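You operate a simulated robot arm through the tools that you are given. There is no shell and no other tool. Be economical: measure what you need, move in short steps, check, and stop when the job is done.

Carry out the task below with a simulated robot arm. There is one attempt and no reset: what you move stays moved.

## Task
Test the relay in the socket at its printed volts: good to the green tray, bad to the red.
Fine: the trays beside the tester; switch off before it comes out.

The check looks at the end state, three seconds after you hand in, the way a careful person would. Anything else that was tipped, shoved, dropped, spilled or broken makes it a failure.

## Robot
A 7-joint arm with a two-finger parallel gripper, fixed in place. Base frame: the origin is at the foot of the arm, x ahead of it, y to its left, z up. Readings come in m, rad, newtons and seconds.
With the tool pointing down near the work surface it reaches from about 0.28 to 0.68 m from the base axis. Its first joint turns from -1.152 to 1.152 rad. Payload 1.57 kg.
Tool frame: the origin (TCP) lies between the finger pads and is the grasp point; the fingertips stand 0.03 m ahead of it; z points along the fingers, y is the line along which they close. Largest opening 0.11 m; finger width 0.024, thickness 0.012; the body of the gripper, 0.048 by 0.112 m, starts 0.078 m behind the TCP.
Orientation is told as [roll, pitch, yaw] about the base's x, y, z axes, in that order, counted from this pose: with the fingers straight down and closing along the base's y, the tool's x points along the base's -x, its y along +y and its z along -z.

## Interface
- The arm moves only by the tool move_arm. Its argument "rows" is a list of rows, each an object (a shift or turn left out is 0, a gripper value left out holds the last) with "jaw": the gripper command, from -1 (shut) to 1 (fully open), values between in proportion; "dp": the shift along the base's x, y, z in units of 400 mm (1.0 is 400 mm), a list of three; "angular": the turn, a rotation vector about the base's x, y, z in units of 120 degrees (1.0 is 120 degrees), a list of three. In form: [{"jaw": jaw, "dp": [tx, ty, tz], "angular": [ax, ay, az]}, ...]. A call has 1 to 10 rows; each row is the pose to reach, as a shift and turn from the pose commanded when the call began. A call with a number of a shift or a turn outside -1 to 1 is refused whole. Each row takes 0.2 s and may step no farther than 0.05 m and 0.15 rad from the row before; otherwise, or with a gripper value out of range, the whole call is refused. Where a pose cannot be reached the arm comes as near as it can. A force on the tool above 40 N (or 10 N above the force at the start of the call, whichever is more), or a blocked arm, ends the call early, and 0.2 s more pass. The fingers move at their own pace (about 0.108 m/s each) and stop on an object; they squeeze with about 28 N. The grip force told is the motor's: it shows also when the fingers shut on nothing. Time passes only in rows, and 0.2 s behind the last, so rows that repeat a pose let the fingers close. It gives the time, the measured TCP pose, the force on the tool (base axes), the opening and the grip force at its end, in the units of the frame above (readings bear some noise), with the torque about the TCP (base axes, N m) and any sound that the robot's microphone picked up.
- Cameras (640 x 400 px; columns grow to the right, rows downward): "scene" is fixed at [0.1607, -0.3944, 1.393]; the picture's right is [0.80, -0.60, 0.00], its down [-0.40, -0.54, -0.74] and it looks along [0.45, 0.59, -0.67] (base axes); focal length 372 px, centre (320, 200). "wrist" rides on the gripper at [0.07, 0.016, -0.141] in the tool frame; the picture's right is [-0.23, 0.97, 0.00], its down [-0.86, -0.20, -0.48] and it looks along [-0.47, -0.11, 0.88] (tool axes); focal length 222 px, centre (320, 200). There is no depth. A picture from a camera that has moved, and an enlarged one, comes with that camera's place and axes in the base frame and with its lens.
- snapshot(camera): a new picture of that camera. It takes no simulated time.
- close_up(camera, box): a new picture of the part [left, top, right, bottom] of that camera's present view, enlarged. It takes no simulated time.
- sign_off(): hands the job in; it is judged then, once.

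Go step by step. Nothing tells you positions but the pictures and the camera data: compare them with the known pose of the tool, close in by small moves and look again before you grip or let go. The budget is 120 turns and 64 pictures, counting those below and the enlarged ones. Unless the task says otherwise, let go and move clear before handing in, and close with one line.

The tools are called after "Call:" by a JSON object that holds its "method" and its "body". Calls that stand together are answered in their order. move_arm: Moves the arm, as the interface text tells. Its arguments: {"type":"object","properties":{"rows":{"type":"array","items":{"type":"object","properties":{"jaw":{"type":"number"},"dp":{"type":"array","items":{"type":"number"}},"angular":{"type":"array","items":{"type":"number"}}}}}},"required":["rows"]} The other tools are called the same way: snapshot (camera) takes a picture; close_up (camera, box) takes an enlarged picture of a part of a camera's view; sign_off () hands the job in.

At the start:

```text
clock: 0.0
position: [0.3594, 0.0377, 1.0874]
tool_rot: [0.001, -0.001, 0.001]
force: [0.7, 0.9, -0.1]
ft_torque: [-0.01, -0.01, 0.02]
grip_width: 0.1102
grasp_force: 0.0
```

scene: 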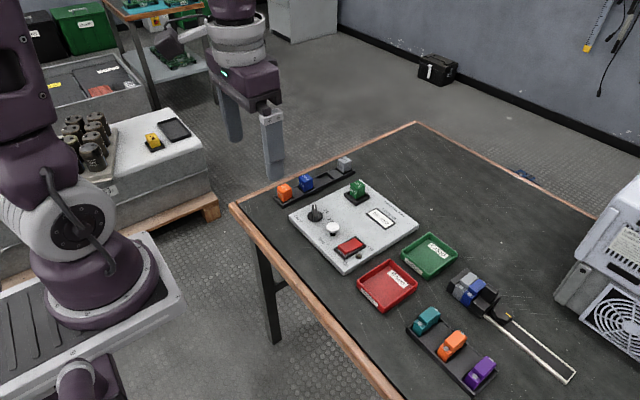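
wrist: 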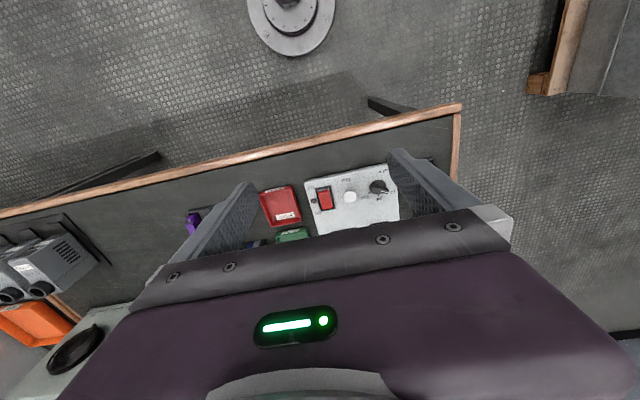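

I see a tester plate with a knob, a white button, a red switch, a display, a green relay in a socket, and a red and a green tray beside it. I'll look closer at the details first.

Call:
{"method": "close_up", "body": {"camera": "scene", "box": [270, 150, 430, 250]}}

Call:
{"method": "close_up", "body": {"camera": "scene", "box": [330, 170, 410, 220]}}

Call:
{"method": "close_up", "body": {"camera": "scene", "box": [285, 190, 381, 250]}}

```text
4.00 times, centred on (350, 200) of scene
camera zoom: at [0.1607, -0.3944, 1.393], right [0.8, -0.6, 0.0], down [-0.4, -0.54, -0.74], along [0.45, 0.59, -0.67], focal length 1489 px, centre (200, 200)
```

zoom: 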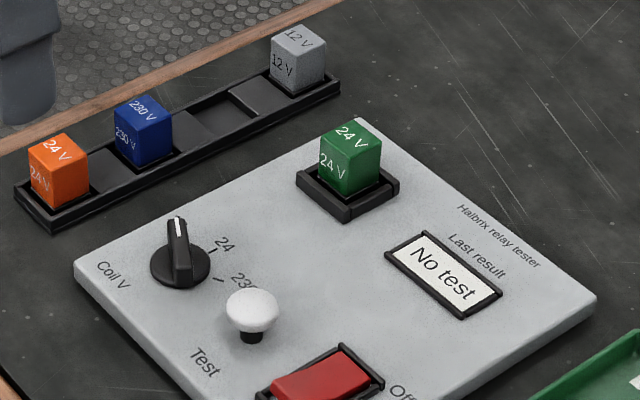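

```text
8.00 times, centred on (370, 195) of scene
camera zoom: at [0.1607, -0.3944, 1.393], right [0.8, -0.6, 0.0], down [-0.4, -0.54, -0.74], along [0.45, 0.59, -0.67], focal length 2978 px, centre (-80, 240)
```

zoom: 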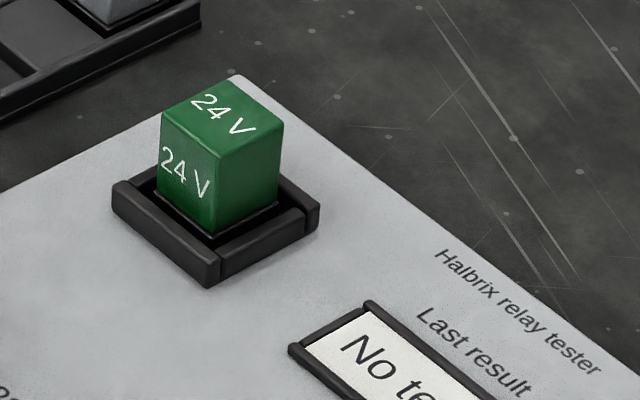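

```text
6.67 times, centred on (333, 220) of scene
camera zoom: at [0.1607, -0.3944, 1.393], right [0.8, -0.6, 0.0], down [-0.4, -0.54, -0.74], along [0.45, 0.59, -0.67], focal length 2482 px, centre (233, 67)
```

zoom: 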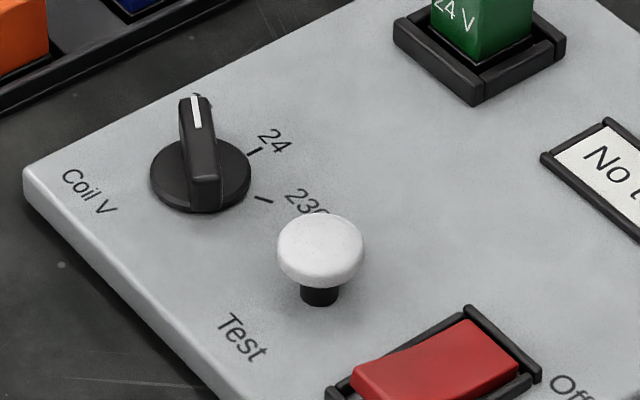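

The relay is marked 24 V. The knob seems to point at another setting, so I'll check the switch and the rest of the layout, then bring the wrist camera nearer.

Call:
{"method": "close_up", "body": {"camera": "scene", "box": [320, 220, 480, 320]}}

Call:
{"method": "move_arm", "body": {"rows": [{"dp": [0.03, 0.02, -0.1]}, {"dp": [0.06, 0.04, -0.2]}, {"dp": [0.1, 0.06, -0.3]}, {"dp": [0.15, 0.08, -0.35]}]}}

Call:
{"method": "snapshot", "body": {"camera": "wrist"}}

```text
4.00 times, centred on (400, 270) of scene
camera zoom: at [0.1607, -0.3944, 1.393], right [0.8, -0.6, 0.0], down [-0.4, -0.54, -0.74], along [0.45, 0.59, -0.67], focal length 1489 px, centre (0, -80)
```

zoom: 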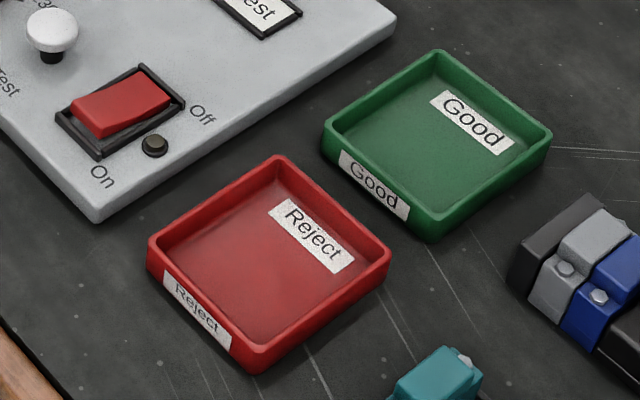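

```text
clock: 1.0
position: [0.4184, 0.0673, 0.9456]
tool_rot: [0.003, -0.002, -0.003]
force: [-0.7, -1.6, 0.0]
ft_torque: [-0.01, 0.02, 0.0]
grip_width: 0.1099
grasp_force: 0.1
```

```text
57 pictures are left
camera wrist: at [0.3492, 0.0843, 1.0866], right [0.23, 0.97, 0.0], down [0.85, -0.2, 0.48], along [0.47, -0.11, -0.88], focal length 222 px, centre (320, 200)
```

wrist: 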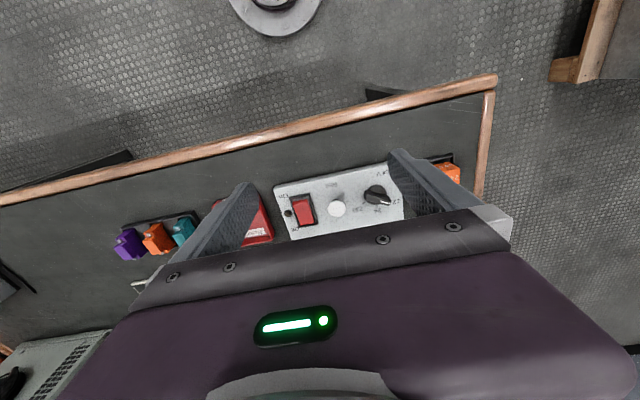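

The wrist camera sits on the base side of the fingers and shows the near part of the plate. I'll enlarge the knob and switch.

Call:
{"method": "close_up", "body": {"camera": "wrist", "box": [260, 150, 420, 250]}}

```text
4.00 times, centred on (340, 200) of wrist
camera zoom: at [0.3492, 0.0843, 1.0866], right [0.23, 0.97, 0.0], down [0.85, -0.2, 0.48], along [0.47, -0.11, -0.88], focal length 888 px, centre (240, 200)
```

zoom: 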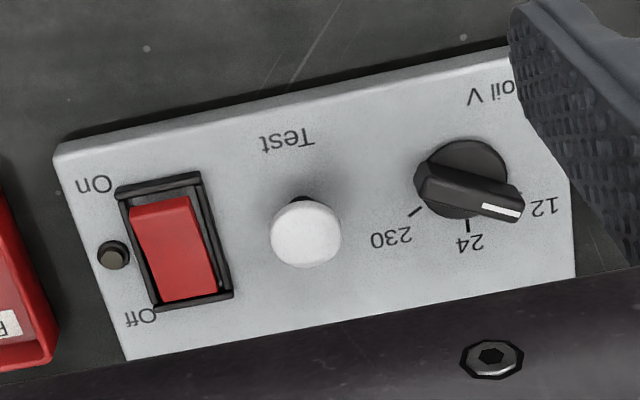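

The knob points at 12, the switch is off, and the plate lies square to the base with its near edge at about x=0.49. The knob is at about (0.541, 0.135) with its bar about 62° from x, so I'll hover over it with the gripper turned to match and look.

Call:
{"method": "move_arm", "body": {"rows": [{"jaw": 0, "dp": [0.038, 0.02, -0.02], "angular": [0, 0, 0.065]}, {"dp": [0.076, 0.04, -0.04], "angular": [0, 0, 0.13]}, {"dp": [0.114, 0.06, -0.07], "angular": [0, 0, 0.195]}, {"dp": [0.152, 0.08, -0.09], "angular": [0, 0, 0.26]}, {"dp": [0.19, 0.1, -0.11], "angular": [0, 0, 0.325]}, {"dp": [0.228, 0.12, -0.13], "angular": [0, 0, 0.39]}, {"dp": [0.266, 0.14, -0.15], "angular": [0, 0, 0.455]}, {"dp": [0.304, 0.165, -0.17], "angular": [0, 0, 0.517]}, {"dp": [0.304, 0.165, -0.17], "angular": [0, 0, 0.517]}]}}

Call:
{"method": "snapshot", "body": {"camera": "wrist"}}

Call:
{"method": "close_up", "body": {"camera": "scene", "box": [270, 150, 430, 250]}}

```text
clock: 3.0
position: [0.5407, 0.1343, 0.8787]
tool_rot: [0.004, 0.0, 1.084]
force: [-0.6, 0.2, 0.0]
ft_torque: [-0.01, -0.02, 0.01]
grip_width: 0.0549
grasp_force: 0.0
```

```text
55 pictures are left
camera wrist: at [0.4944, 0.0801, 1.0207], right [-0.75, 0.66, 0.0], down [0.58, 0.66, 0.48], along [0.31, 0.36, -0.88], focal length 222 px, centre (320, 200)
```

wrist: 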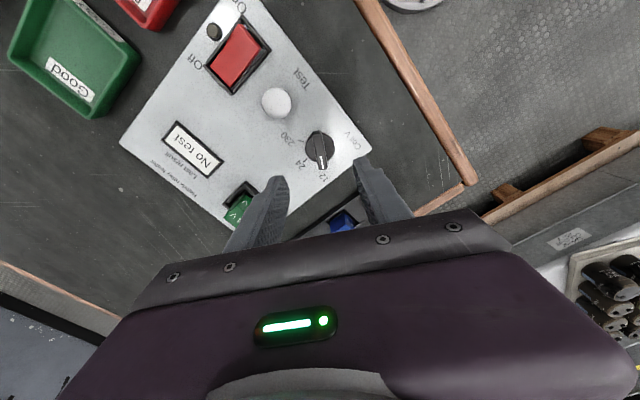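

```text
4.00 times, centred on (350, 200) of scene
camera zoom: at [0.1607, -0.3944, 1.393], right [0.8, -0.6, 0.0], down [-0.4, -0.54, -0.74], along [0.45, 0.59, -0.67], focal length 1489 px, centre (200, 200)
```

zoom: 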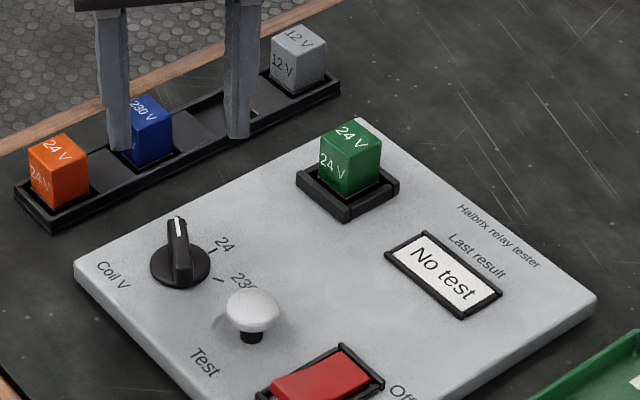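

The whole tester is visible from here, so I'll enlarge it to pin down the knob, the button, the switch and the relay.

Call:
{"method": "close_up", "body": {"camera": "wrist", "box": [260, 80, 420, 180]}}

Call:
{"method": "close_up", "body": {"camera": "wrist", "box": [110, 0, 350, 240]}}

```text
4.00 times, centred on (340, 130) of wrist
camera zoom: at [0.4944, 0.0801, 1.0207], right [-0.75, 0.66, 0.0], down [0.58, 0.66, 0.48], along [0.31, 0.36, -0.88], focal length 888 px, centre (240, 480)
```

zoom: 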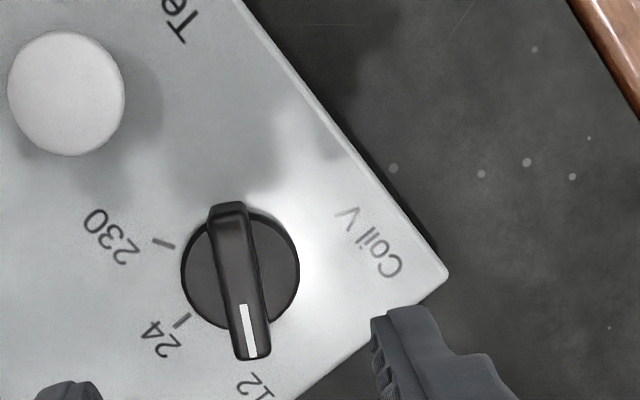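

```text
1.67 times, centred on (230, 120) of wrist
camera zoom: at [0.4944, 0.0801, 1.0207], right [-0.75, 0.66, 0.0], down [0.58, 0.66, 0.48], along [0.31, 0.36, -0.88], focal length 370 px, centre (470, 333)
```

zoom: 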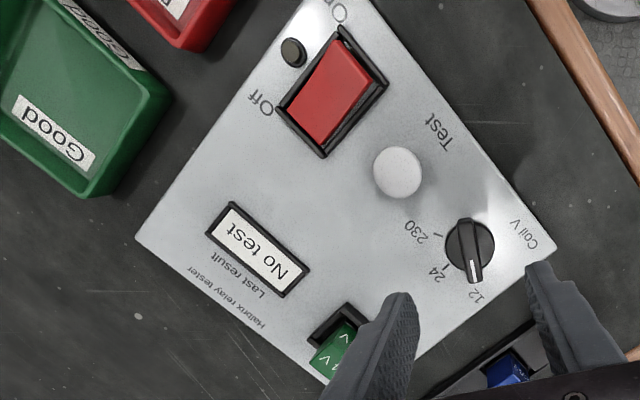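

The knob is at about (0.5425, 0.1357) with its bar at about 58–60°. I'll shift slightly and descend part way.

Call:
{"method": "move_arm", "body": {"rows": [{"dp": [0.0045, 0.0035, -0.08], "angular": [0, 0, -0.015]}, {"dp": [0.0045, 0.0035, -0.14], "angular": [0, 0, -0.015]}, {"dp": [0.0045, 0.0035, -0.197], "angular": [0, 0, -0.015]}]}}

Call:
{"method": "snapshot", "body": {"camera": "wrist"}}

Call:
{"method": "close_up", "body": {"camera": "scene", "box": [275, 180, 355, 230]}}

```text
clock: 3.8
position: [0.542, 0.1359, 0.8007]
tool_rot: [0.001, 0.0, 1.051]
force: [0.7, 0.1, 1.2]
ft_torque: [-0.01, -0.01, -0.01]
grip_width: 0.0548
grasp_force: 0.0
```

```text
51 pictures are left
camera wrist: at [0.4939, 0.0834, 0.9426], right [-0.73, 0.68, 0.0], down [0.6, 0.64, 0.48], along [0.33, 0.35, -0.88], focal length 222 px, centre (320, 200)
```

wrist: 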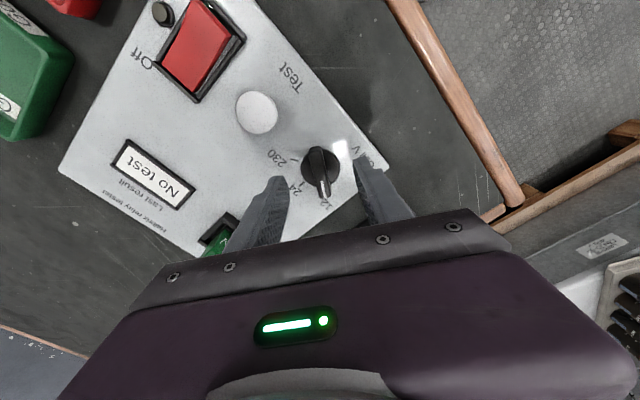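

```text
8.00 times, centred on (315, 205) of scene
camera zoom: at [0.1607, -0.3944, 1.393], right [0.8, -0.6, 0.0], down [-0.4, -0.54, -0.74], along [0.45, 0.59, -0.67], focal length 2978 px, centre (360, 160)
```

zoom: 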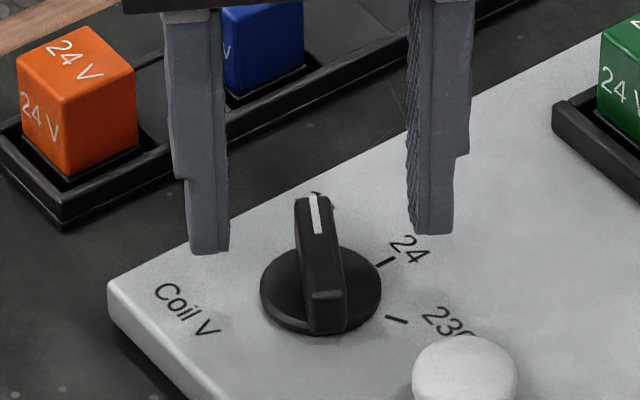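

The fingers straddle the knob bar, with the fingertips about level with its top and roughly 13 mm above the disc. I'll go down 10 mm and close.

Call:
{"method": "move_arm", "body": {"rows": [{"dp": [0, 0, -0.012]}, {"dp": [0, 0, -0.025]}, {"dp": [0, 0, -0.025], "jaw": -0.5}, {"dp": [0, 0, -0.025], "jaw": -0.8}, {"dp": [0, 0, -0.025], "jaw": -0.9}]}}

Call:
{"method": "close_up", "body": {"camera": "scene", "box": [275, 180, 355, 230]}}

```text
clock: 5.0
position: [0.544, 0.1356, 0.7917]
tool_rot: [-0.001, -0.002, 1.05]
force: [9.1, -2.5, -7.1]
ft_torque: [0.06, -0.33, -0.28]
grip_width: 0.0118
grasp_force: 29.4
```

```text
8.00 times, centred on (315, 205) of scene
camera zoom: at [0.161, -0.3944, 1.393], right [0.8, -0.6, 0.0], down [-0.4, -0.54, -0.74], along [0.45, 0.59, -0.67], focal length 2978 px, centre (360, 160)
```

zoom: 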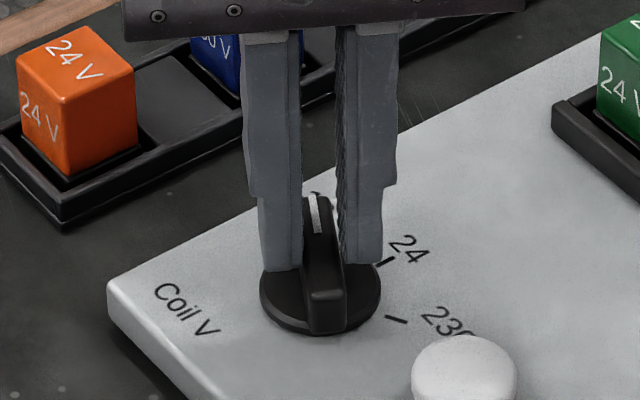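

The knob is gripped (11.8 mm bar). I'll turn it 60° clockwise, seen from above, to bring it to 24.

Call:
{"method": "move_arm", "body": {"rows": [{"dp": [0, 0, 0.002], "angular": [0, 0, -0.06]}, {"dp": [0, 0, 0.002], "angular": [0, 0, -0.12]}, {"dp": [0, 0, 0.002], "angular": [0, 0, -0.18]}, {"dp": [0, 0, 0.002], "angular": [0, 0, -0.24]}, {"dp": [0, 0, 0.002], "angular": [0, 0, -0.3]}, {"dp": [0, 0, 0.002], "angular": [0, 0, -0.36]}, {"dp": [0, 0, 0.002], "angular": [0, 0, -0.42]}, {"dp": [0, 0, 0.002], "angular": [0, 0, -0.48]}, {"dp": [0, 0, 0.002], "angular": [0, 0, -0.48]}]}}

Call:
{"method": "close_up", "body": {"camera": "scene", "box": [275, 180, 355, 230]}}

```text
clock: 7.0
position: [0.5432, 0.1376, 0.7914]
tool_rot: [0.003, -0.002, 0.046]
force: [-3.6, 13.5, 10.7]
ft_torque: [0.42, -0.54, 0.01]
grip_width: 0.012
grasp_force: 29.1
```

```text
8.00 times, centred on (315, 205) of scene
camera zoom: at [0.1605, -0.3941, 1.3931], right [0.8, -0.6, 0.0], down [-0.4, -0.54, -0.74], along [0.45, 0.59, -0.67], focal length 2978 px, centre (360, 160)
```

zoom: 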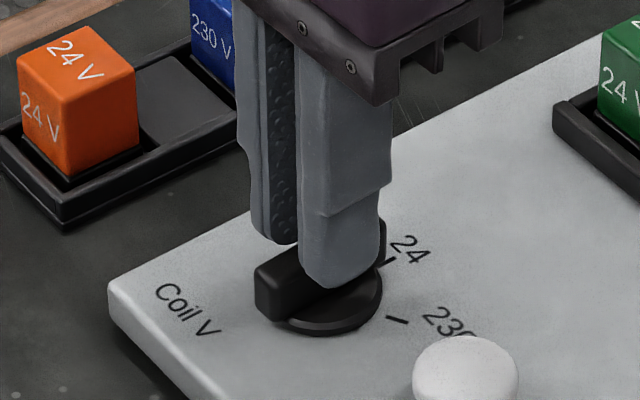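

The bar has turned to about yaw 2–3°. I'll let go, rise and check the pointer.

Call:
{"method": "move_arm", "body": {"rows": [{"jaw": -0.3}, {"jaw": 0}, {"jaw": 0, "dp": [0, 0, 0.08]}, {"jaw": 0, "dp": [-0.05, 0, 0.16]}, {"jaw": 0, "dp": [-0.1, 0, 0.24]}]}}

Call:
{"method": "snapshot", "body": {"camera": "wrist"}}

Call:
{"method": "close_up", "body": {"camera": "scene", "box": [275, 180, 355, 230]}}

```text
clock: 8.2
position: [0.5037, 0.1389, 0.8855]
tool_rot: [0.003, -0.002, 0.045]
force: [0.4, 0.0, -0.3]
ft_torque: [0.0, 0.02, -0.01]
grip_width: 0.0547
grasp_force: 0.0
```

```text
47 pictures are left
camera wrist: at [0.4321, 0.1522, 1.0271], right [0.18, 0.98, 0.0], down [0.86, -0.16, 0.48], along [0.47, -0.09, -0.88], focal length 222 px, centre (320, 200)
```

wrist: 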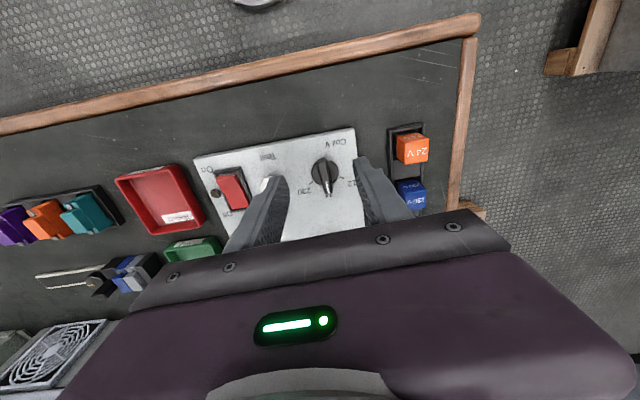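

```text
8.00 times, centred on (315, 205) of scene
camera zoom: at [0.1607, -0.3944, 1.393], right [0.8, -0.6, 0.0], down [-0.4, -0.54, -0.74], along [0.45, 0.59, -0.67], focal length 2978 px, centre (360, 160)
```

zoom: 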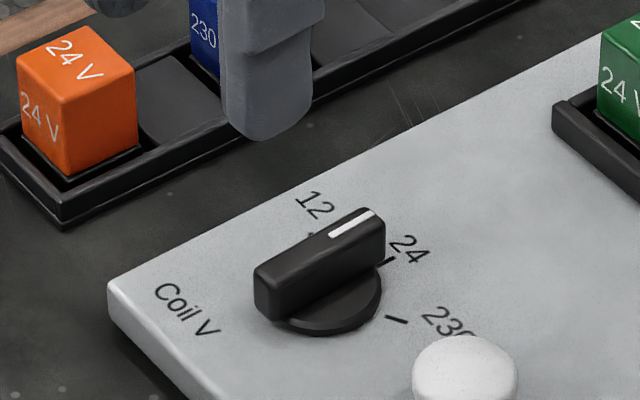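

The knob now reads 24. The switch centre is at about (0.5455, 0.010) with its On end near x=0.526. I'll close the fingers and hover over the On end.

Call:
{"method": "move_arm", "body": {"rows": [{"jaw": -1, "dp": [0.01, -0.08, 0], "angular": [0, 0, -0.01]}, {"dp": [0.03, -0.16, -0.02], "angular": [0, 0, -0.0215]}, {"dp": [0.05, -0.24, -0.08], "angular": [0, 0, -0.0215]}, {"dp": [0.062, -0.3225, -0.14], "angular": [0, 0, -0.0215]}, {"dp": [0.062, -0.3225, -0.1638], "angular": [0, 0, -0.0215]}]}}

Call:
{"method": "snapshot", "body": {"camera": "wrist"}}

Call:
{"method": "close_up", "body": {"camera": "scene", "box": [300, 200, 396, 260]}}

```text
clock: 9.4
position: [0.5289, 0.006, 0.8195]
tool_rot: [0.001, -0.001, 0.0]
force: [-0.6, 0.5, -0.5]
ft_torque: [0.01, 0.0, -0.01]
grip_width: 0.0002
grasp_force: 21.6
```

```text
45 pictures are left
camera wrist: at [0.4576, 0.0246, 0.9612], right [0.23, 0.97, 0.0], down [0.85, -0.2, 0.48], along [0.47, -0.11, -0.88], focal length 222 px, centre (320, 200)
```

wrist: 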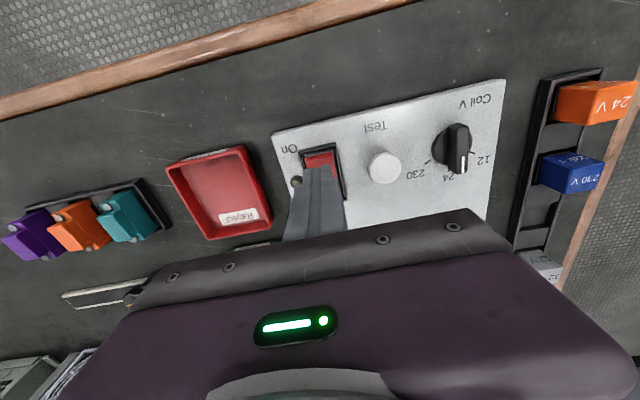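

```text
6.67 times, centred on (348, 230) of scene
camera zoom: at [0.1607, -0.3944, 1.393], right [0.8, -0.6, 0.0], down [-0.4, -0.54, -0.74], along [0.45, 0.59, -0.67], focal length 2482 px, centre (133, 0)
```

zoom: 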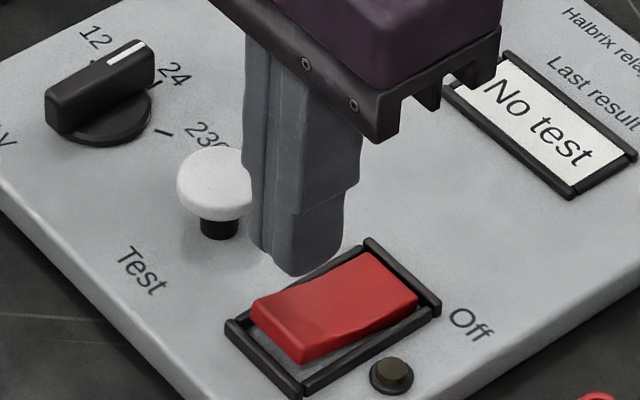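

The fingertips sit about 5 mm right of the rocker's centreline. I'll shift and press down gently in small steps.

Call:
{"method": "move_arm", "body": {"rows": [{"dp": [0, 0.011, -0.03]}, {"dp": [0, 0.011, -0.055]}, {"dp": [0, 0.011, -0.065]}, {"dp": [0, 0.011, -0.073]}, {"dp": [0, 0.011, -0.08]}, {"dp": [0, 0.011, -0.086]}]}}

Call:
{"method": "close_up", "body": {"camera": "scene", "box": [300, 200, 396, 260]}}

```text
clock: 10.8
position: [0.5289, 0.012, 0.787]
tool_rot: [0.001, -0.001, 0.001]
force: [-1.5, 0.2, 1.5]
ft_torque: [-0.04, 0.08, 0.01]
grip_width: 0.0
grasp_force: 21.0
```

```text
6.67 times, centred on (348, 230) of scene
camera zoom: at [0.1606, -0.3944, 1.393], right [0.8, -0.6, 0.0], down [-0.4, -0.54, -0.74], along [0.45, 0.59, -0.67], focal length 2482 px, centre (133, 0)
```

zoom: 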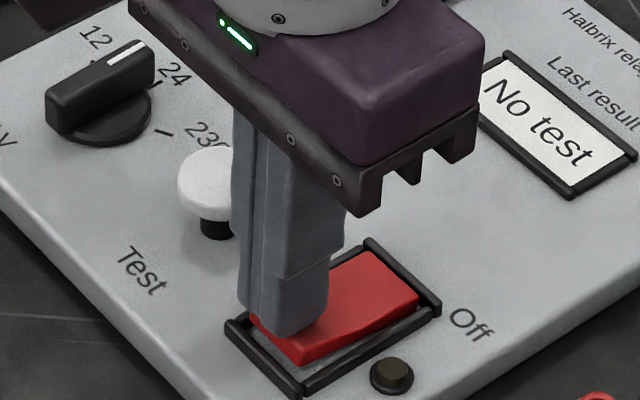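

Contact is just starting on the rocker's On end. I'll press further.

Call:
{"method": "move_arm", "body": {"rows": [{"dp": [0, 0, -0.005]}, {"dp": [0, 0, -0.01]}, {"dp": [0, 0, -0.015]}, {"dp": [0, 0, -0.02]}]}}

Call:
{"method": "close_up", "body": {"camera": "scene", "box": [300, 200, 396, 260]}}

```text
clock: 11.8
position: [0.5279, 0.0119, 0.7804]
tool_rot: [0.003, 0.0, 0.001]
force: [-7.1, 1.1, 14.9]
ft_torque: [0.02, 0.03, 0.17]
grip_width: 0.0
grasp_force: 21.1
heard: click
stopped in row 4: the force on the tool passed its limit at 47 N (the readings are from after the stop); the commanded pose is now the measured one
```

```text
6.67 times, centred on (348, 230) of scene
camera zoom: at [0.1603, -0.3944, 1.3931], right [0.8, -0.6, 0.0], down [-0.4, -0.54, -0.74], along [0.45, 0.59, -0.67], focal length 2482 px, centre (133, 0)
```

zoom: 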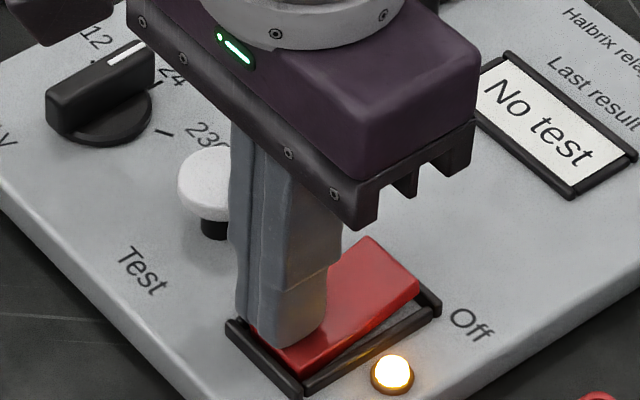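

The click and the lit lamp show the tester is on. Next I'll lift and go to just above the test button at about (0.545, 0.067).

Call:
{"method": "move_arm", "body": {"rows": [{"dp": [0, 0, 0.1]}, {"dp": [0.02, 0.06, 0.11]}, {"dp": [0.0425, 0.1375, 0.1]}, {"dp": [0.0425, 0.1375, 0.065]}]}}

Call:
{"method": "close_up", "body": {"camera": "scene", "box": [300, 200, 396, 260]}}

Call:
{"method": "snapshot", "body": {"camera": "wrist"}}

```text
clock: 12.8
position: [0.5445, 0.0685, 0.8069]
tool_rot: [0.002, -0.002, 0.001]
force: [0.4, -1.1, -0.9]
ft_torque: [0.0, 0.02, 0.01]
grip_width: 0.0002
grasp_force: 21.6
```

```text
6.67 times, centred on (348, 230) of scene
camera zoom: at [0.1607, -0.3944, 1.393], right [0.8, -0.6, 0.0], down [-0.4, -0.54, -0.74], along [0.45, 0.59, -0.67], focal length 2482 px, centre (133, 0)
```

zoom: 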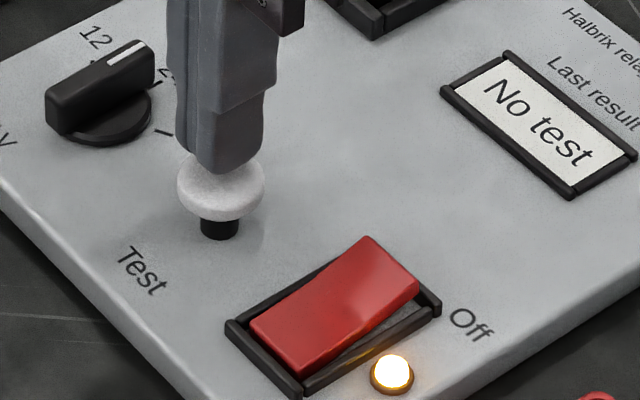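

```text
40 pictures are left
camera wrist: at [0.4745, 0.0852, 0.9475], right [0.23, 0.97, 0.0], down [0.85, -0.2, 0.48], along [0.47, -0.11, -0.88], focal length 222 px, centre (320, 200)
```

wrist: 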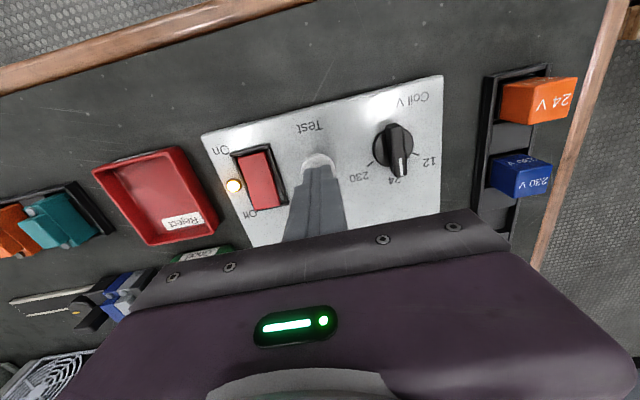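

The fingertips are over the button and about a centimetre above it. I'll press down in small steps.

Call:
{"method": "move_arm", "body": {"rows": [{"dp": [0, 0, -0.012]}, {"dp": [0, 0, -0.022]}, {"dp": [0, 0, -0.028]}, {"dp": [0, 0, -0.034]}, {"dp": [0, 0, -0.04]}, {"dp": [0, 0, -0.045]}]}}

Call:
{"method": "close_up", "body": {"camera": "scene", "box": [300, 180, 428, 260]}}

```text
clock: 14.2
position: [0.5442, 0.0682, 0.7889]
tool_rot: [-0.001, -0.001, 0.001]
force: [0.2, -1.2, 2.3]
ft_torque: [-0.07, 0.05, 0.0]
grip_width: 0.0
grasp_force: 21.1
heard: click
```

```text
5.00 times, centred on (364, 220) of scene
camera zoom: at [0.1607, -0.3944, 1.393], right [0.8, -0.6, 0.0], down [-0.4, -0.54, -0.74], along [0.45, 0.59, -0.67], focal length 1861 px, centre (100, 100)
```

zoom: 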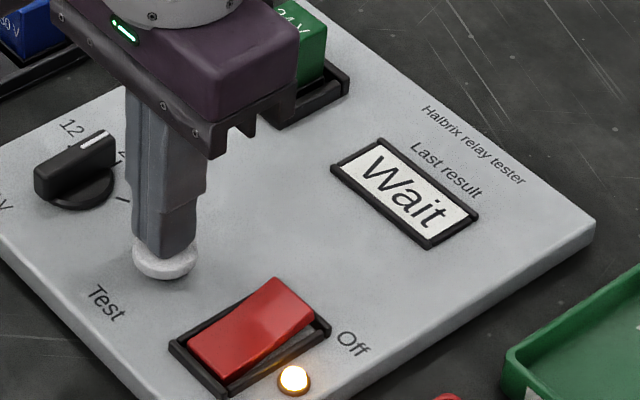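

The button clicked and the display says "Wait". I'll hold briefly and look again.

Call:
{"method": "move_arm", "body": {"rows": [{"dp": [0, 0, 0]}, {"dp": [0, 0, 0]}, {"dp": [0, 0, 0]}, {"dp": [0, 0, 0]}, {"dp": [0, 0, 0]}, {"dp": [0, 0, 0]}, {"dp": [0, 0, 0]}, {"dp": [0, 0, 0]}, {"dp": [0, 0, 0]}, {"dp": [0, 0, 0]}]}}

Call:
{"method": "close_up", "body": {"camera": "scene", "box": [300, 180, 428, 260]}}

```text
clock: 16.4
position: [0.5439, 0.0674, 0.7881]
tool_rot: [0.002, -0.002, -0.001]
force: [-1.0, -1.1, 1.6]
ft_torque: [-0.01, 0.04, 0.02]
grip_width: 0.0002
grasp_force: 21.2
```

```text
5.00 times, centred on (364, 220) of scene
camera zoom: at [0.1606, -0.3944, 1.393], right [0.8, -0.6, 0.0], down [-0.4, -0.54, -0.74], along [0.45, 0.59, -0.67], focal length 1861 px, centre (100, 100)
```

zoom: 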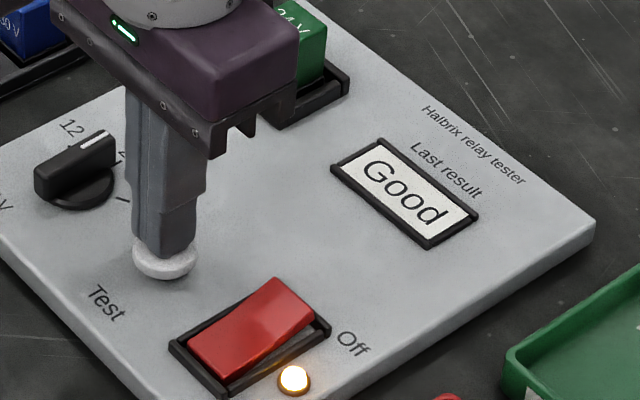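

The result is "Good". Now I'll lift and hover over the Off end of the switch at about (0.563, 0.011).

Call:
{"method": "move_arm", "body": {"rows": [{"dp": [0, 0, 0.08]}, {"dp": [0.025, -0.07, 0.08]}, {"dp": [0.0475, -0.1425, 0.075]}, {"dp": [0.0475, -0.1425, 0.03]}, {"dp": [0.0475, -0.1425, 0.015]}]}}

Call:
{"method": "close_up", "body": {"camera": "scene", "box": [300, 180, 428, 260]}}

```text
clock: 17.6
position: [0.5636, 0.0105, 0.7946]
tool_rot: [0.002, -0.001, 0.0]
force: [-0.4, -0.3, 0.0]
ft_torque: [-0.01, 0.0, 0.0]
grip_width: 0.0
grasp_force: 21.4
```

```text
5.00 times, centred on (364, 220) of scene
camera zoom: at [0.1607, -0.3944, 1.393], right [0.8, -0.6, 0.0], down [-0.4, -0.54, -0.74], along [0.45, 0.59, -0.67], focal length 1861 px, centre (100, 100)
```

zoom: 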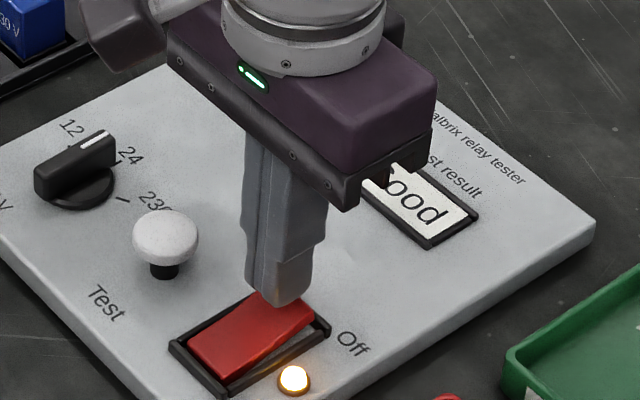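

The fingertips are over the Off end, so I'll press it.

Call:
{"method": "move_arm", "body": {"rows": [{"dp": [0, 0, -0.015]}, {"dp": [0, 0, -0.022]}, {"dp": [0, 0, -0.027]}, {"dp": [0, 0, -0.032]}, {"dp": [0, 0, -0.037]}, {"dp": [0, 0, -0.041]}]}}

Call:
{"method": "close_up", "body": {"camera": "scene", "box": [300, 180, 428, 260]}}

```text
clock: 18.9
position: [0.5645, 0.0098, 0.7815]
tool_rot: [0.002, -0.004, -0.001]
force: [-0.4, -0.4, 4.6]
ft_torque: [-0.01, 0.05, -0.04]
grip_width: 0.0
grasp_force: 21.3
heard: click
stopped in row 6: the force on the tool passed its limit at 48 N (the readings are from after the stop); the commanded pose is now the measured one
```

```text
5.00 times, centred on (364, 220) of scene
camera zoom: at [0.1606, -0.3944, 1.393], right [0.8, -0.6, 0.0], down [-0.4, -0.54, -0.74], along [0.45, 0.59, -0.67], focal length 1861 px, centre (100, 100)
```

zoom: 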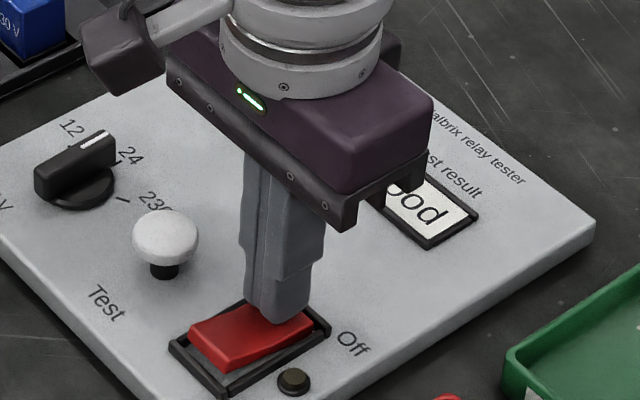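

The lamp is out, so the tester is off. Next is the relay at about (0.682, 0.130): I'll lift, cross over and hover above it with the fingers open 70 mm.

Call:
{"method": "move_arm", "body": {"rows": [{"dp": [0, 0, 0.12]}, {"dp": [0, 0, 0.23]}, {"dp": [0.07, 0.075, 0.25], "jaw": 0.27}, {"dp": [0.14, 0.15, 0.25]}, {"dp": [0.22, 0.225, 0.25]}, {"dp": [0.294, 0.3, 0.25]}, {"dp": [0.294, 0.3, 0.22]}, {"dp": [0.294, 0.3, 0.196]}]}}

Call:
{"method": "close_up", "body": {"camera": "scene", "box": [300, 140, 428, 220]}}

Call:
{"method": "snapshot", "body": {"camera": "wrist"}}

```text
clock: 20.7
position: [0.6813, 0.1305, 0.8578]
tool_rot: [0.0, -0.003, 0.001]
force: [-0.2, -0.4, 0.6]
ft_torque: [0.01, 0.01, -0.03]
grip_width: 0.07
grasp_force: 0.1
```

```text
5.00 times, centred on (364, 180) of scene
camera zoom: at [0.1607, -0.3944, 1.393], right [0.8, -0.6, 0.0], down [-0.4, -0.54, -0.74], along [0.45, 0.59, -0.67], focal length 1861 px, centre (100, 300)
```

zoom: 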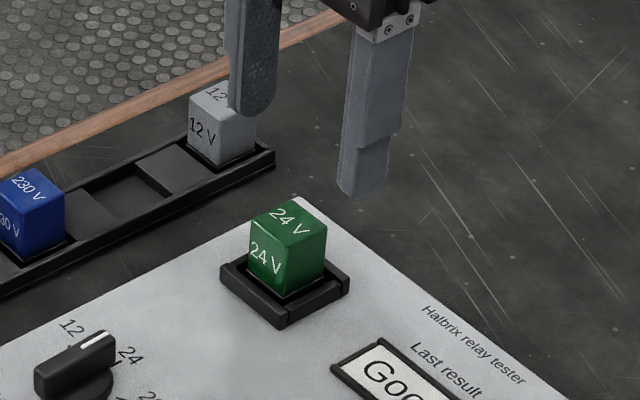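

```text
34 pictures are left
camera wrist: at [0.6105, 0.1474, 0.9997], right [0.23, 0.97, 0.0], down [0.85, -0.2, 0.48], along [0.47, -0.11, -0.88], focal length 222 px, centre (320, 200)
```

wrist: 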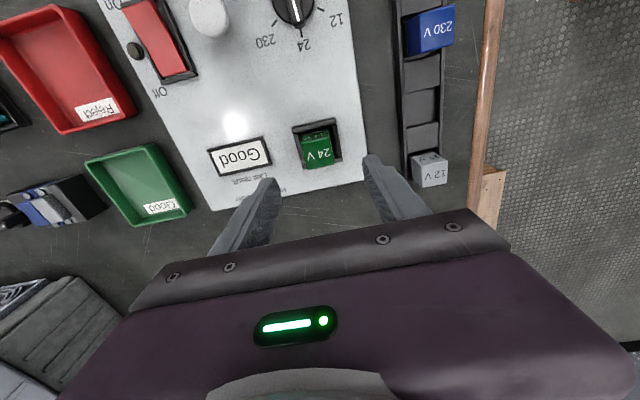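

The relay shows between the fingers, slightly on the near side. I'll enlarge to measure it.

Call:
{"method": "close_up", "body": {"camera": "wrist", "box": [260, 100, 388, 180]}}

```text
5.00 times, centred on (324, 140) of wrist
camera zoom: at [0.6105, 0.1474, 0.9997], right [0.23, 0.97, 0.0], down [0.85, -0.2, 0.48], along [0.47, -0.11, -0.88], focal length 1111 px, centre (300, 500)
```

zoom: 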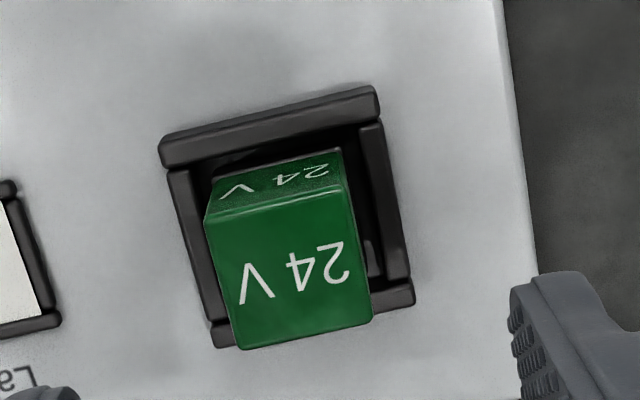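

The relay centre is at about (0.673, 0.131) with its top at z≈0.79 and a width of about 28 mm. I'll shift back 8–9 mm, lower to just above the socket rim and check before gripping.

Call:
{"method": "move_arm", "body": {"rows": [{"dp": [-0.021, 0.001, -0.05], "jaw": 0.15}, {"dp": [-0.021, 0.001, -0.1]}, {"dp": [-0.021, 0.001, -0.145]}]}}

Call:
{"method": "close_up", "body": {"camera": "scene", "box": [300, 140, 428, 220]}}

Call:
{"method": "close_up", "body": {"camera": "wrist", "box": [230, 80, 420, 260]}}

```text
clock: 21.5
position: [0.6719, 0.1298, 0.7996]
tool_rot: [0.0, -0.003, 0.0]
force: [0.1, 0.2, 0.9]
ft_torque: [-0.01, -0.03, -0.03]
grip_width: 0.0631
grasp_force: 0.1
```

```text
5.00 times, centred on (364, 180) of scene
camera zoom: at [0.1607, -0.3944, 1.393], right [0.8, -0.6, 0.0], down [-0.4, -0.54, -0.74], along [0.45, 0.59, -0.67], focal length 1861 px, centre (100, 300)
```

zoom: 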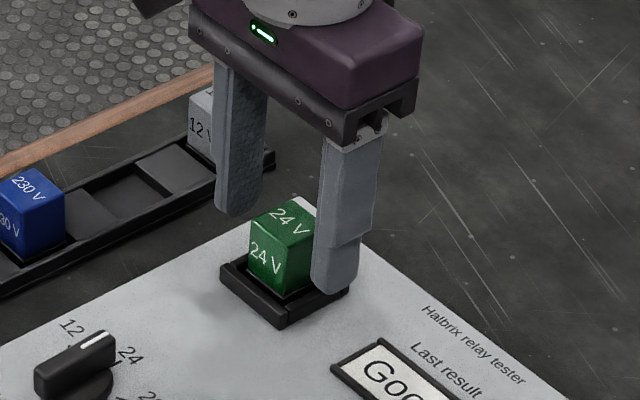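

```text
2.22 times, centred on (325, 170) of wrist
camera zoom: at [0.6017, 0.1466, 0.9414], right [0.23, 0.97, 0.0], down [0.85, -0.2, 0.48], along [0.47, -0.11, -0.88], focal length 494 px, centre (309, 267)
```

zoom: 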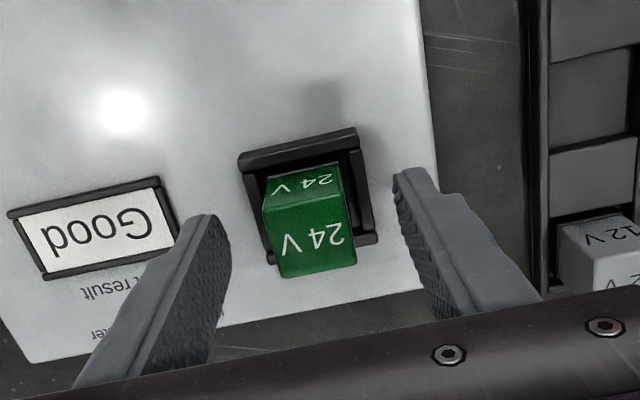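

The fingers are centred on the relay and above the rim. I'll close them.

Call:
{"method": "move_arm", "body": {"rows": [{"dp": [-0.003, 0.002, -0.004], "jaw": -0.3}, {"dp": [-0.003, 0.002, -0.004], "jaw": -0.8}, {"dp": [-0.003, 0.002, -0.004], "jaw": -1}, {"dp": [-0.003, 0.002, -0.004], "jaw": -1}]}}

Call:
{"method": "close_up", "body": {"camera": "scene", "box": [300, 140, 428, 220]}}

```text
clock: 22.5
position: [0.6707, 0.1306, 0.7998]
tool_rot: [0.0, -0.004, 0.001]
force: [0.0, 0.1, 0.3]
ft_torque: [0.02, -0.03, 0.0]
grip_width: 0.0291
grasp_force: 28.2
```

```text
5.00 times, centred on (364, 180) of scene
camera zoom: at [0.1607, -0.3944, 1.393], right [0.8, -0.6, 0.0], down [-0.4, -0.54, -0.74], along [0.45, 0.59, -0.67], focal length 1861 px, centre (100, 300)
```

zoom: 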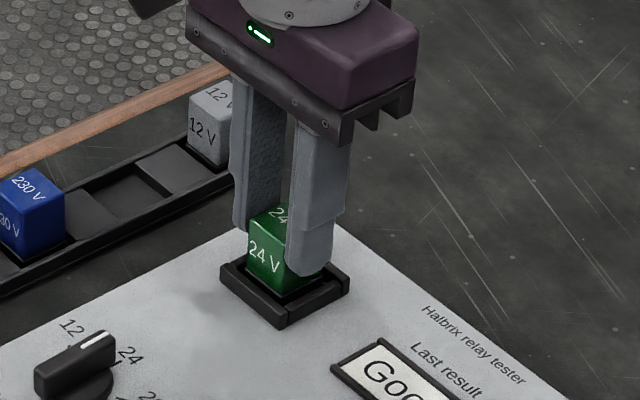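

The relay is gripped (29 mm). I'll lift straight up slowly.

Call:
{"method": "move_arm", "body": {"rows": [{"dp": [0, 0, 0.01]}, {"dp": [0, 0, 0.025]}, {"dp": [0, 0, 0.045]}, {"dp": [0, 0, 0.08]}, {"dp": [0, 0, 0.14]}, {"dp": [0, 0, 0.2]}]}}

Call:
{"method": "snapshot", "body": {"camera": "scene"}}

Call:
{"method": "snapshot", "body": {"camera": "wrist"}}

```text
clock: 23.9
position: [0.6733, 0.131, 0.8797]
tool_rot: [0.0, -0.003, -0.001]
force: [0.1, -0.3, -0.8]
ft_torque: [0.04, 0.0, -0.02]
grip_width: 0.029
grasp_force: 28.1
```

```text
29 pictures are left
```

scene: 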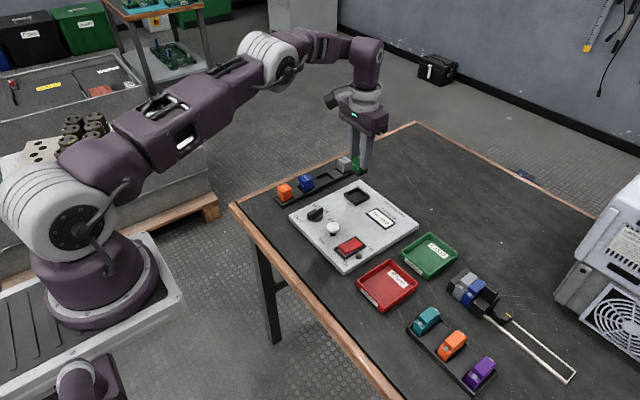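

```text
28 pictures are left
camera wrist: at [0.602, 0.1475, 1.0218], right [0.23, 0.97, 0.0], down [0.85, -0.2, 0.48], along [0.47, -0.11, -0.88], focal length 222 px, centre (320, 200)
```

wrist: 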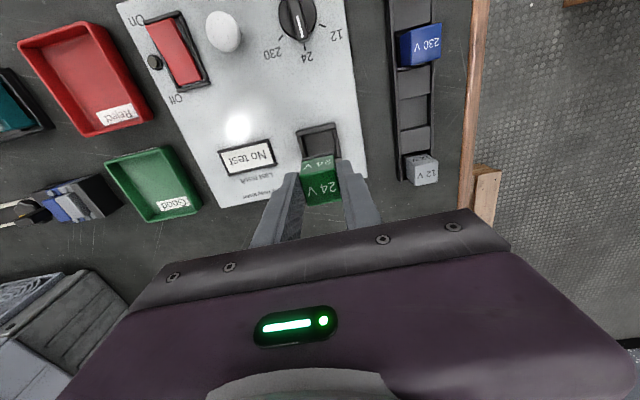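

The relay is out. The green tray is centred at about (0.68, -0.11), so I'll carry the relay over it at the present height and look.

Call:
{"method": "move_arm", "body": {"rows": [{"dp": [0, -0.1, 0]}, {"dp": [0, -0.2, 0]}, {"dp": [0, -0.3, 0]}, {"dp": [0, -0.4, 0]}, {"dp": [0, -0.5, 0]}, {"dp": [0, -0.6, 0]}, {"dp": [0, -0.6, 0]}]}}

Call:
{"method": "close_up", "body": {"camera": "scene", "box": [360, 190, 520, 290]}}

Call:
{"method": "snapshot", "body": {"camera": "wrist"}}

```text
clock: 25.5
position: [0.6724, -0.1093, 0.8799]
tool_rot: [0.0, -0.002, -0.001]
force: [0.1, 0.6, -0.8]
ft_torque: [-0.03, 0.01, -0.01]
grip_width: 0.0291
grasp_force: 28.8
```

```text
4.00 times, centred on (440, 240) of scene
camera zoom: at [0.1607, -0.3944, 1.393], right [0.8, -0.6, 0.0], down [-0.4, -0.54, -0.74], along [0.45, 0.59, -0.67], focal length 1489 px, centre (-160, 40)
```

zoom: 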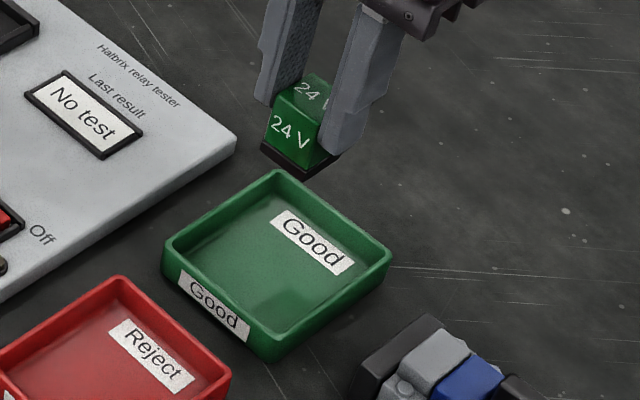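

```text
26 pictures are left
camera wrist: at [0.6016, -0.0919, 1.0204], right [0.23, 0.97, 0.0], down [0.85, -0.2, 0.48], along [0.47, -0.11, -0.88], focal length 222 px, centre (320, 200)
```

wrist: 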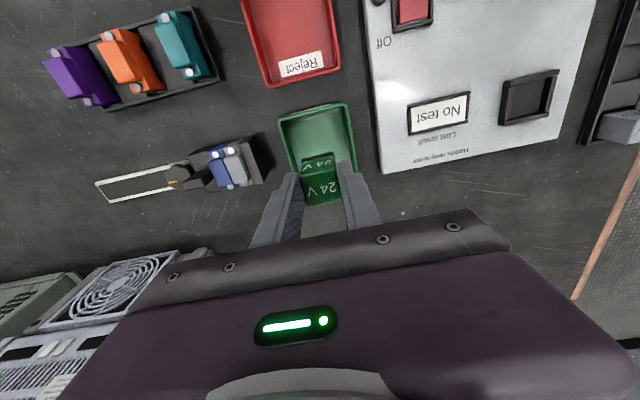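

The tray spans roughly x 0.63–0.725 and y -0.15 to -0.067, so the relay is over its middle. I'll descend most of the way and check.

Call:
{"method": "move_arm", "body": {"rows": [{"dp": [0, 0.002, -0.07]}, {"dp": [0, 0.002, -0.14]}, {"dp": [0, 0.002, -0.19]}, {"dp": [0, 0.002, -0.21]}]}}

Call:
{"method": "close_up", "body": {"camera": "scene", "box": [376, 210, 472, 270]}}

```text
clock: 26.5
position: [0.6733, -0.1076, 0.7944]
tool_rot: [0.003, -0.004, 0.0]
force: [0.1, -0.2, -0.8]
ft_torque: [0.05, 0.01, 0.02]
grip_width: 0.0289
grasp_force: 28.7
```

```text
6.67 times, centred on (424, 240) of scene
camera zoom: at [0.1607, -0.3944, 1.393], right [0.8, -0.6, 0.0], down [-0.4, -0.54, -0.74], along [0.45, 0.59, -0.67], focal length 2482 px, centre (-373, -67)
```

zoom: 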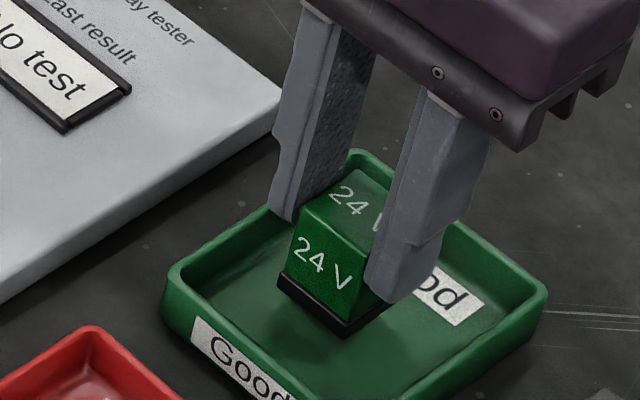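

The relay is inside the tray outline and just above the floor. I'll lower it in small steps.

Call:
{"method": "move_arm", "body": {"rows": [{"dp": [0, 0, -0.01]}, {"dp": [0, 0, -0.02]}, {"dp": [0, 0, -0.03]}]}}

Call:
{"method": "close_up", "body": {"camera": "scene", "box": [376, 210, 472, 270]}}

```text
clock: 27.3
position: [0.672, -0.1081, 0.7828]
tool_rot: [0.0, -0.003, -0.001]
force: [0.0, 0.5, -1.0]
ft_torque: [-0.01, -0.02, 0.02]
grip_width: 0.0288
grasp_force: 27.9
```

```text
6.67 times, centred on (424, 240) of scene
camera zoom: at [0.1607, -0.3944, 1.393], right [0.8, -0.6, 0.0], down [-0.4, -0.54, -0.74], along [0.45, 0.59, -0.67], focal length 2482 px, centre (-373, -67)
```

zoom: 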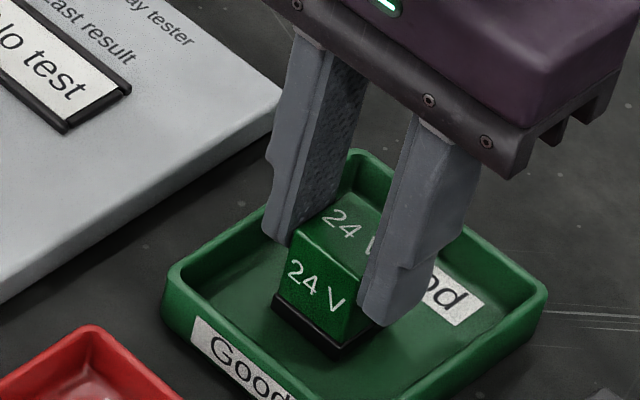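

Still no contact, so I'll keep lowering.

Call:
{"method": "move_arm", "body": {"rows": [{"dp": [0, 0, -0.006]}, {"dp": [0, 0, -0.012]}, {"dp": [0, 0, -0.018]}]}}

```text
clock: 28.1
position: [0.6723, -0.1079, 0.7792]
tool_rot: [0.001, -0.009, 0.0]
force: [-3.2, 1.1, 27.9]
ft_torque: [0.05, 0.01, 0.03]
grip_width: 0.0292
grasp_force: 27.7
```

There is floor contact at 28 N. I'll ease up to relieve the force, then check.

Call:
{"method": "move_arm", "body": {"rows": [{"dp": [0, 0, 0.004]}, {"dp": [0, 0, 0.008]}]}}

```text
clock: 28.7
position: [0.6712, -0.1078, 0.7773]
tool_rot: [0.001, -0.001, 0.002]
force: [2.2, 0.5, 5.6]
ft_torque: [-0.03, -0.22, -0.01]
grip_width: 0.029
grasp_force: 28.1
```

The force is down to 6 N with the relay resting on the tray floor. I'll open a little, then rise.

Call:
{"method": "move_arm", "body": {"rows": [{"jaw": -0.3}, {"jaw": -0.2}, {"jaw": -0.2, "dp": [0, 0, 0.03]}, {"jaw": -0.2, "dp": [0, 0, 0.1]}, {"jaw": -0.2, "dp": [0, 0, 0.2]}, {"jaw": -0.2, "dp": [0, 0, 0.3]}, {"jaw": -0.2, "dp": [-0.1, 0, 0.35]}, {"jaw": -0.2, "dp": [-0.2, 0, 0.4]}]}}

Call:
{"method": "snapshot", "body": {"camera": "scene"}}

Call:
{"method": "close_up", "body": {"camera": "scene", "box": [300, 180, 460, 280]}}

```text
clock: 30.5
position: [0.5935, -0.109, 0.9408]
tool_rot: [0.0, -0.005, 0.001]
force: [-0.5, -1.0, 0.4]
ft_torque: [-0.02, 0.0, 0.01]
grip_width: 0.0442
grasp_force: 0.1
```

```text
23 pictures are left
```

scene: 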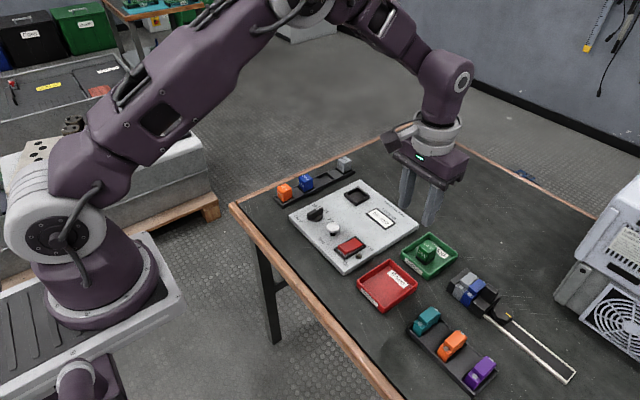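

```text
4.00 times, centred on (380, 230) of scene
camera zoom: at [0.1607, -0.3944, 1.393], right [0.8, -0.6, 0.0], down [-0.4, -0.54, -0.74], along [0.45, 0.59, -0.67], focal length 1489 px, centre (80, 80)
```

zoom: 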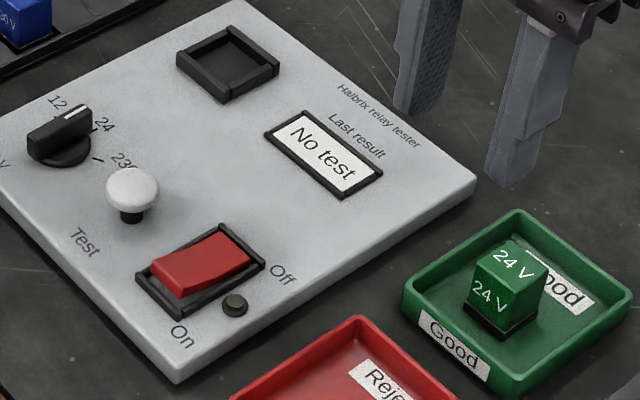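

The relay stands upright in the green tray, the tester is off, nothing else has moved, and the arm is clear. I'm handing in.

Call:
{"method": "sign_off", "body": {}}

```text
The job is handed in.
```

The relay tested Good at its printed 24 V, and it is now in the green tray; I switched the tester off before taking it out.
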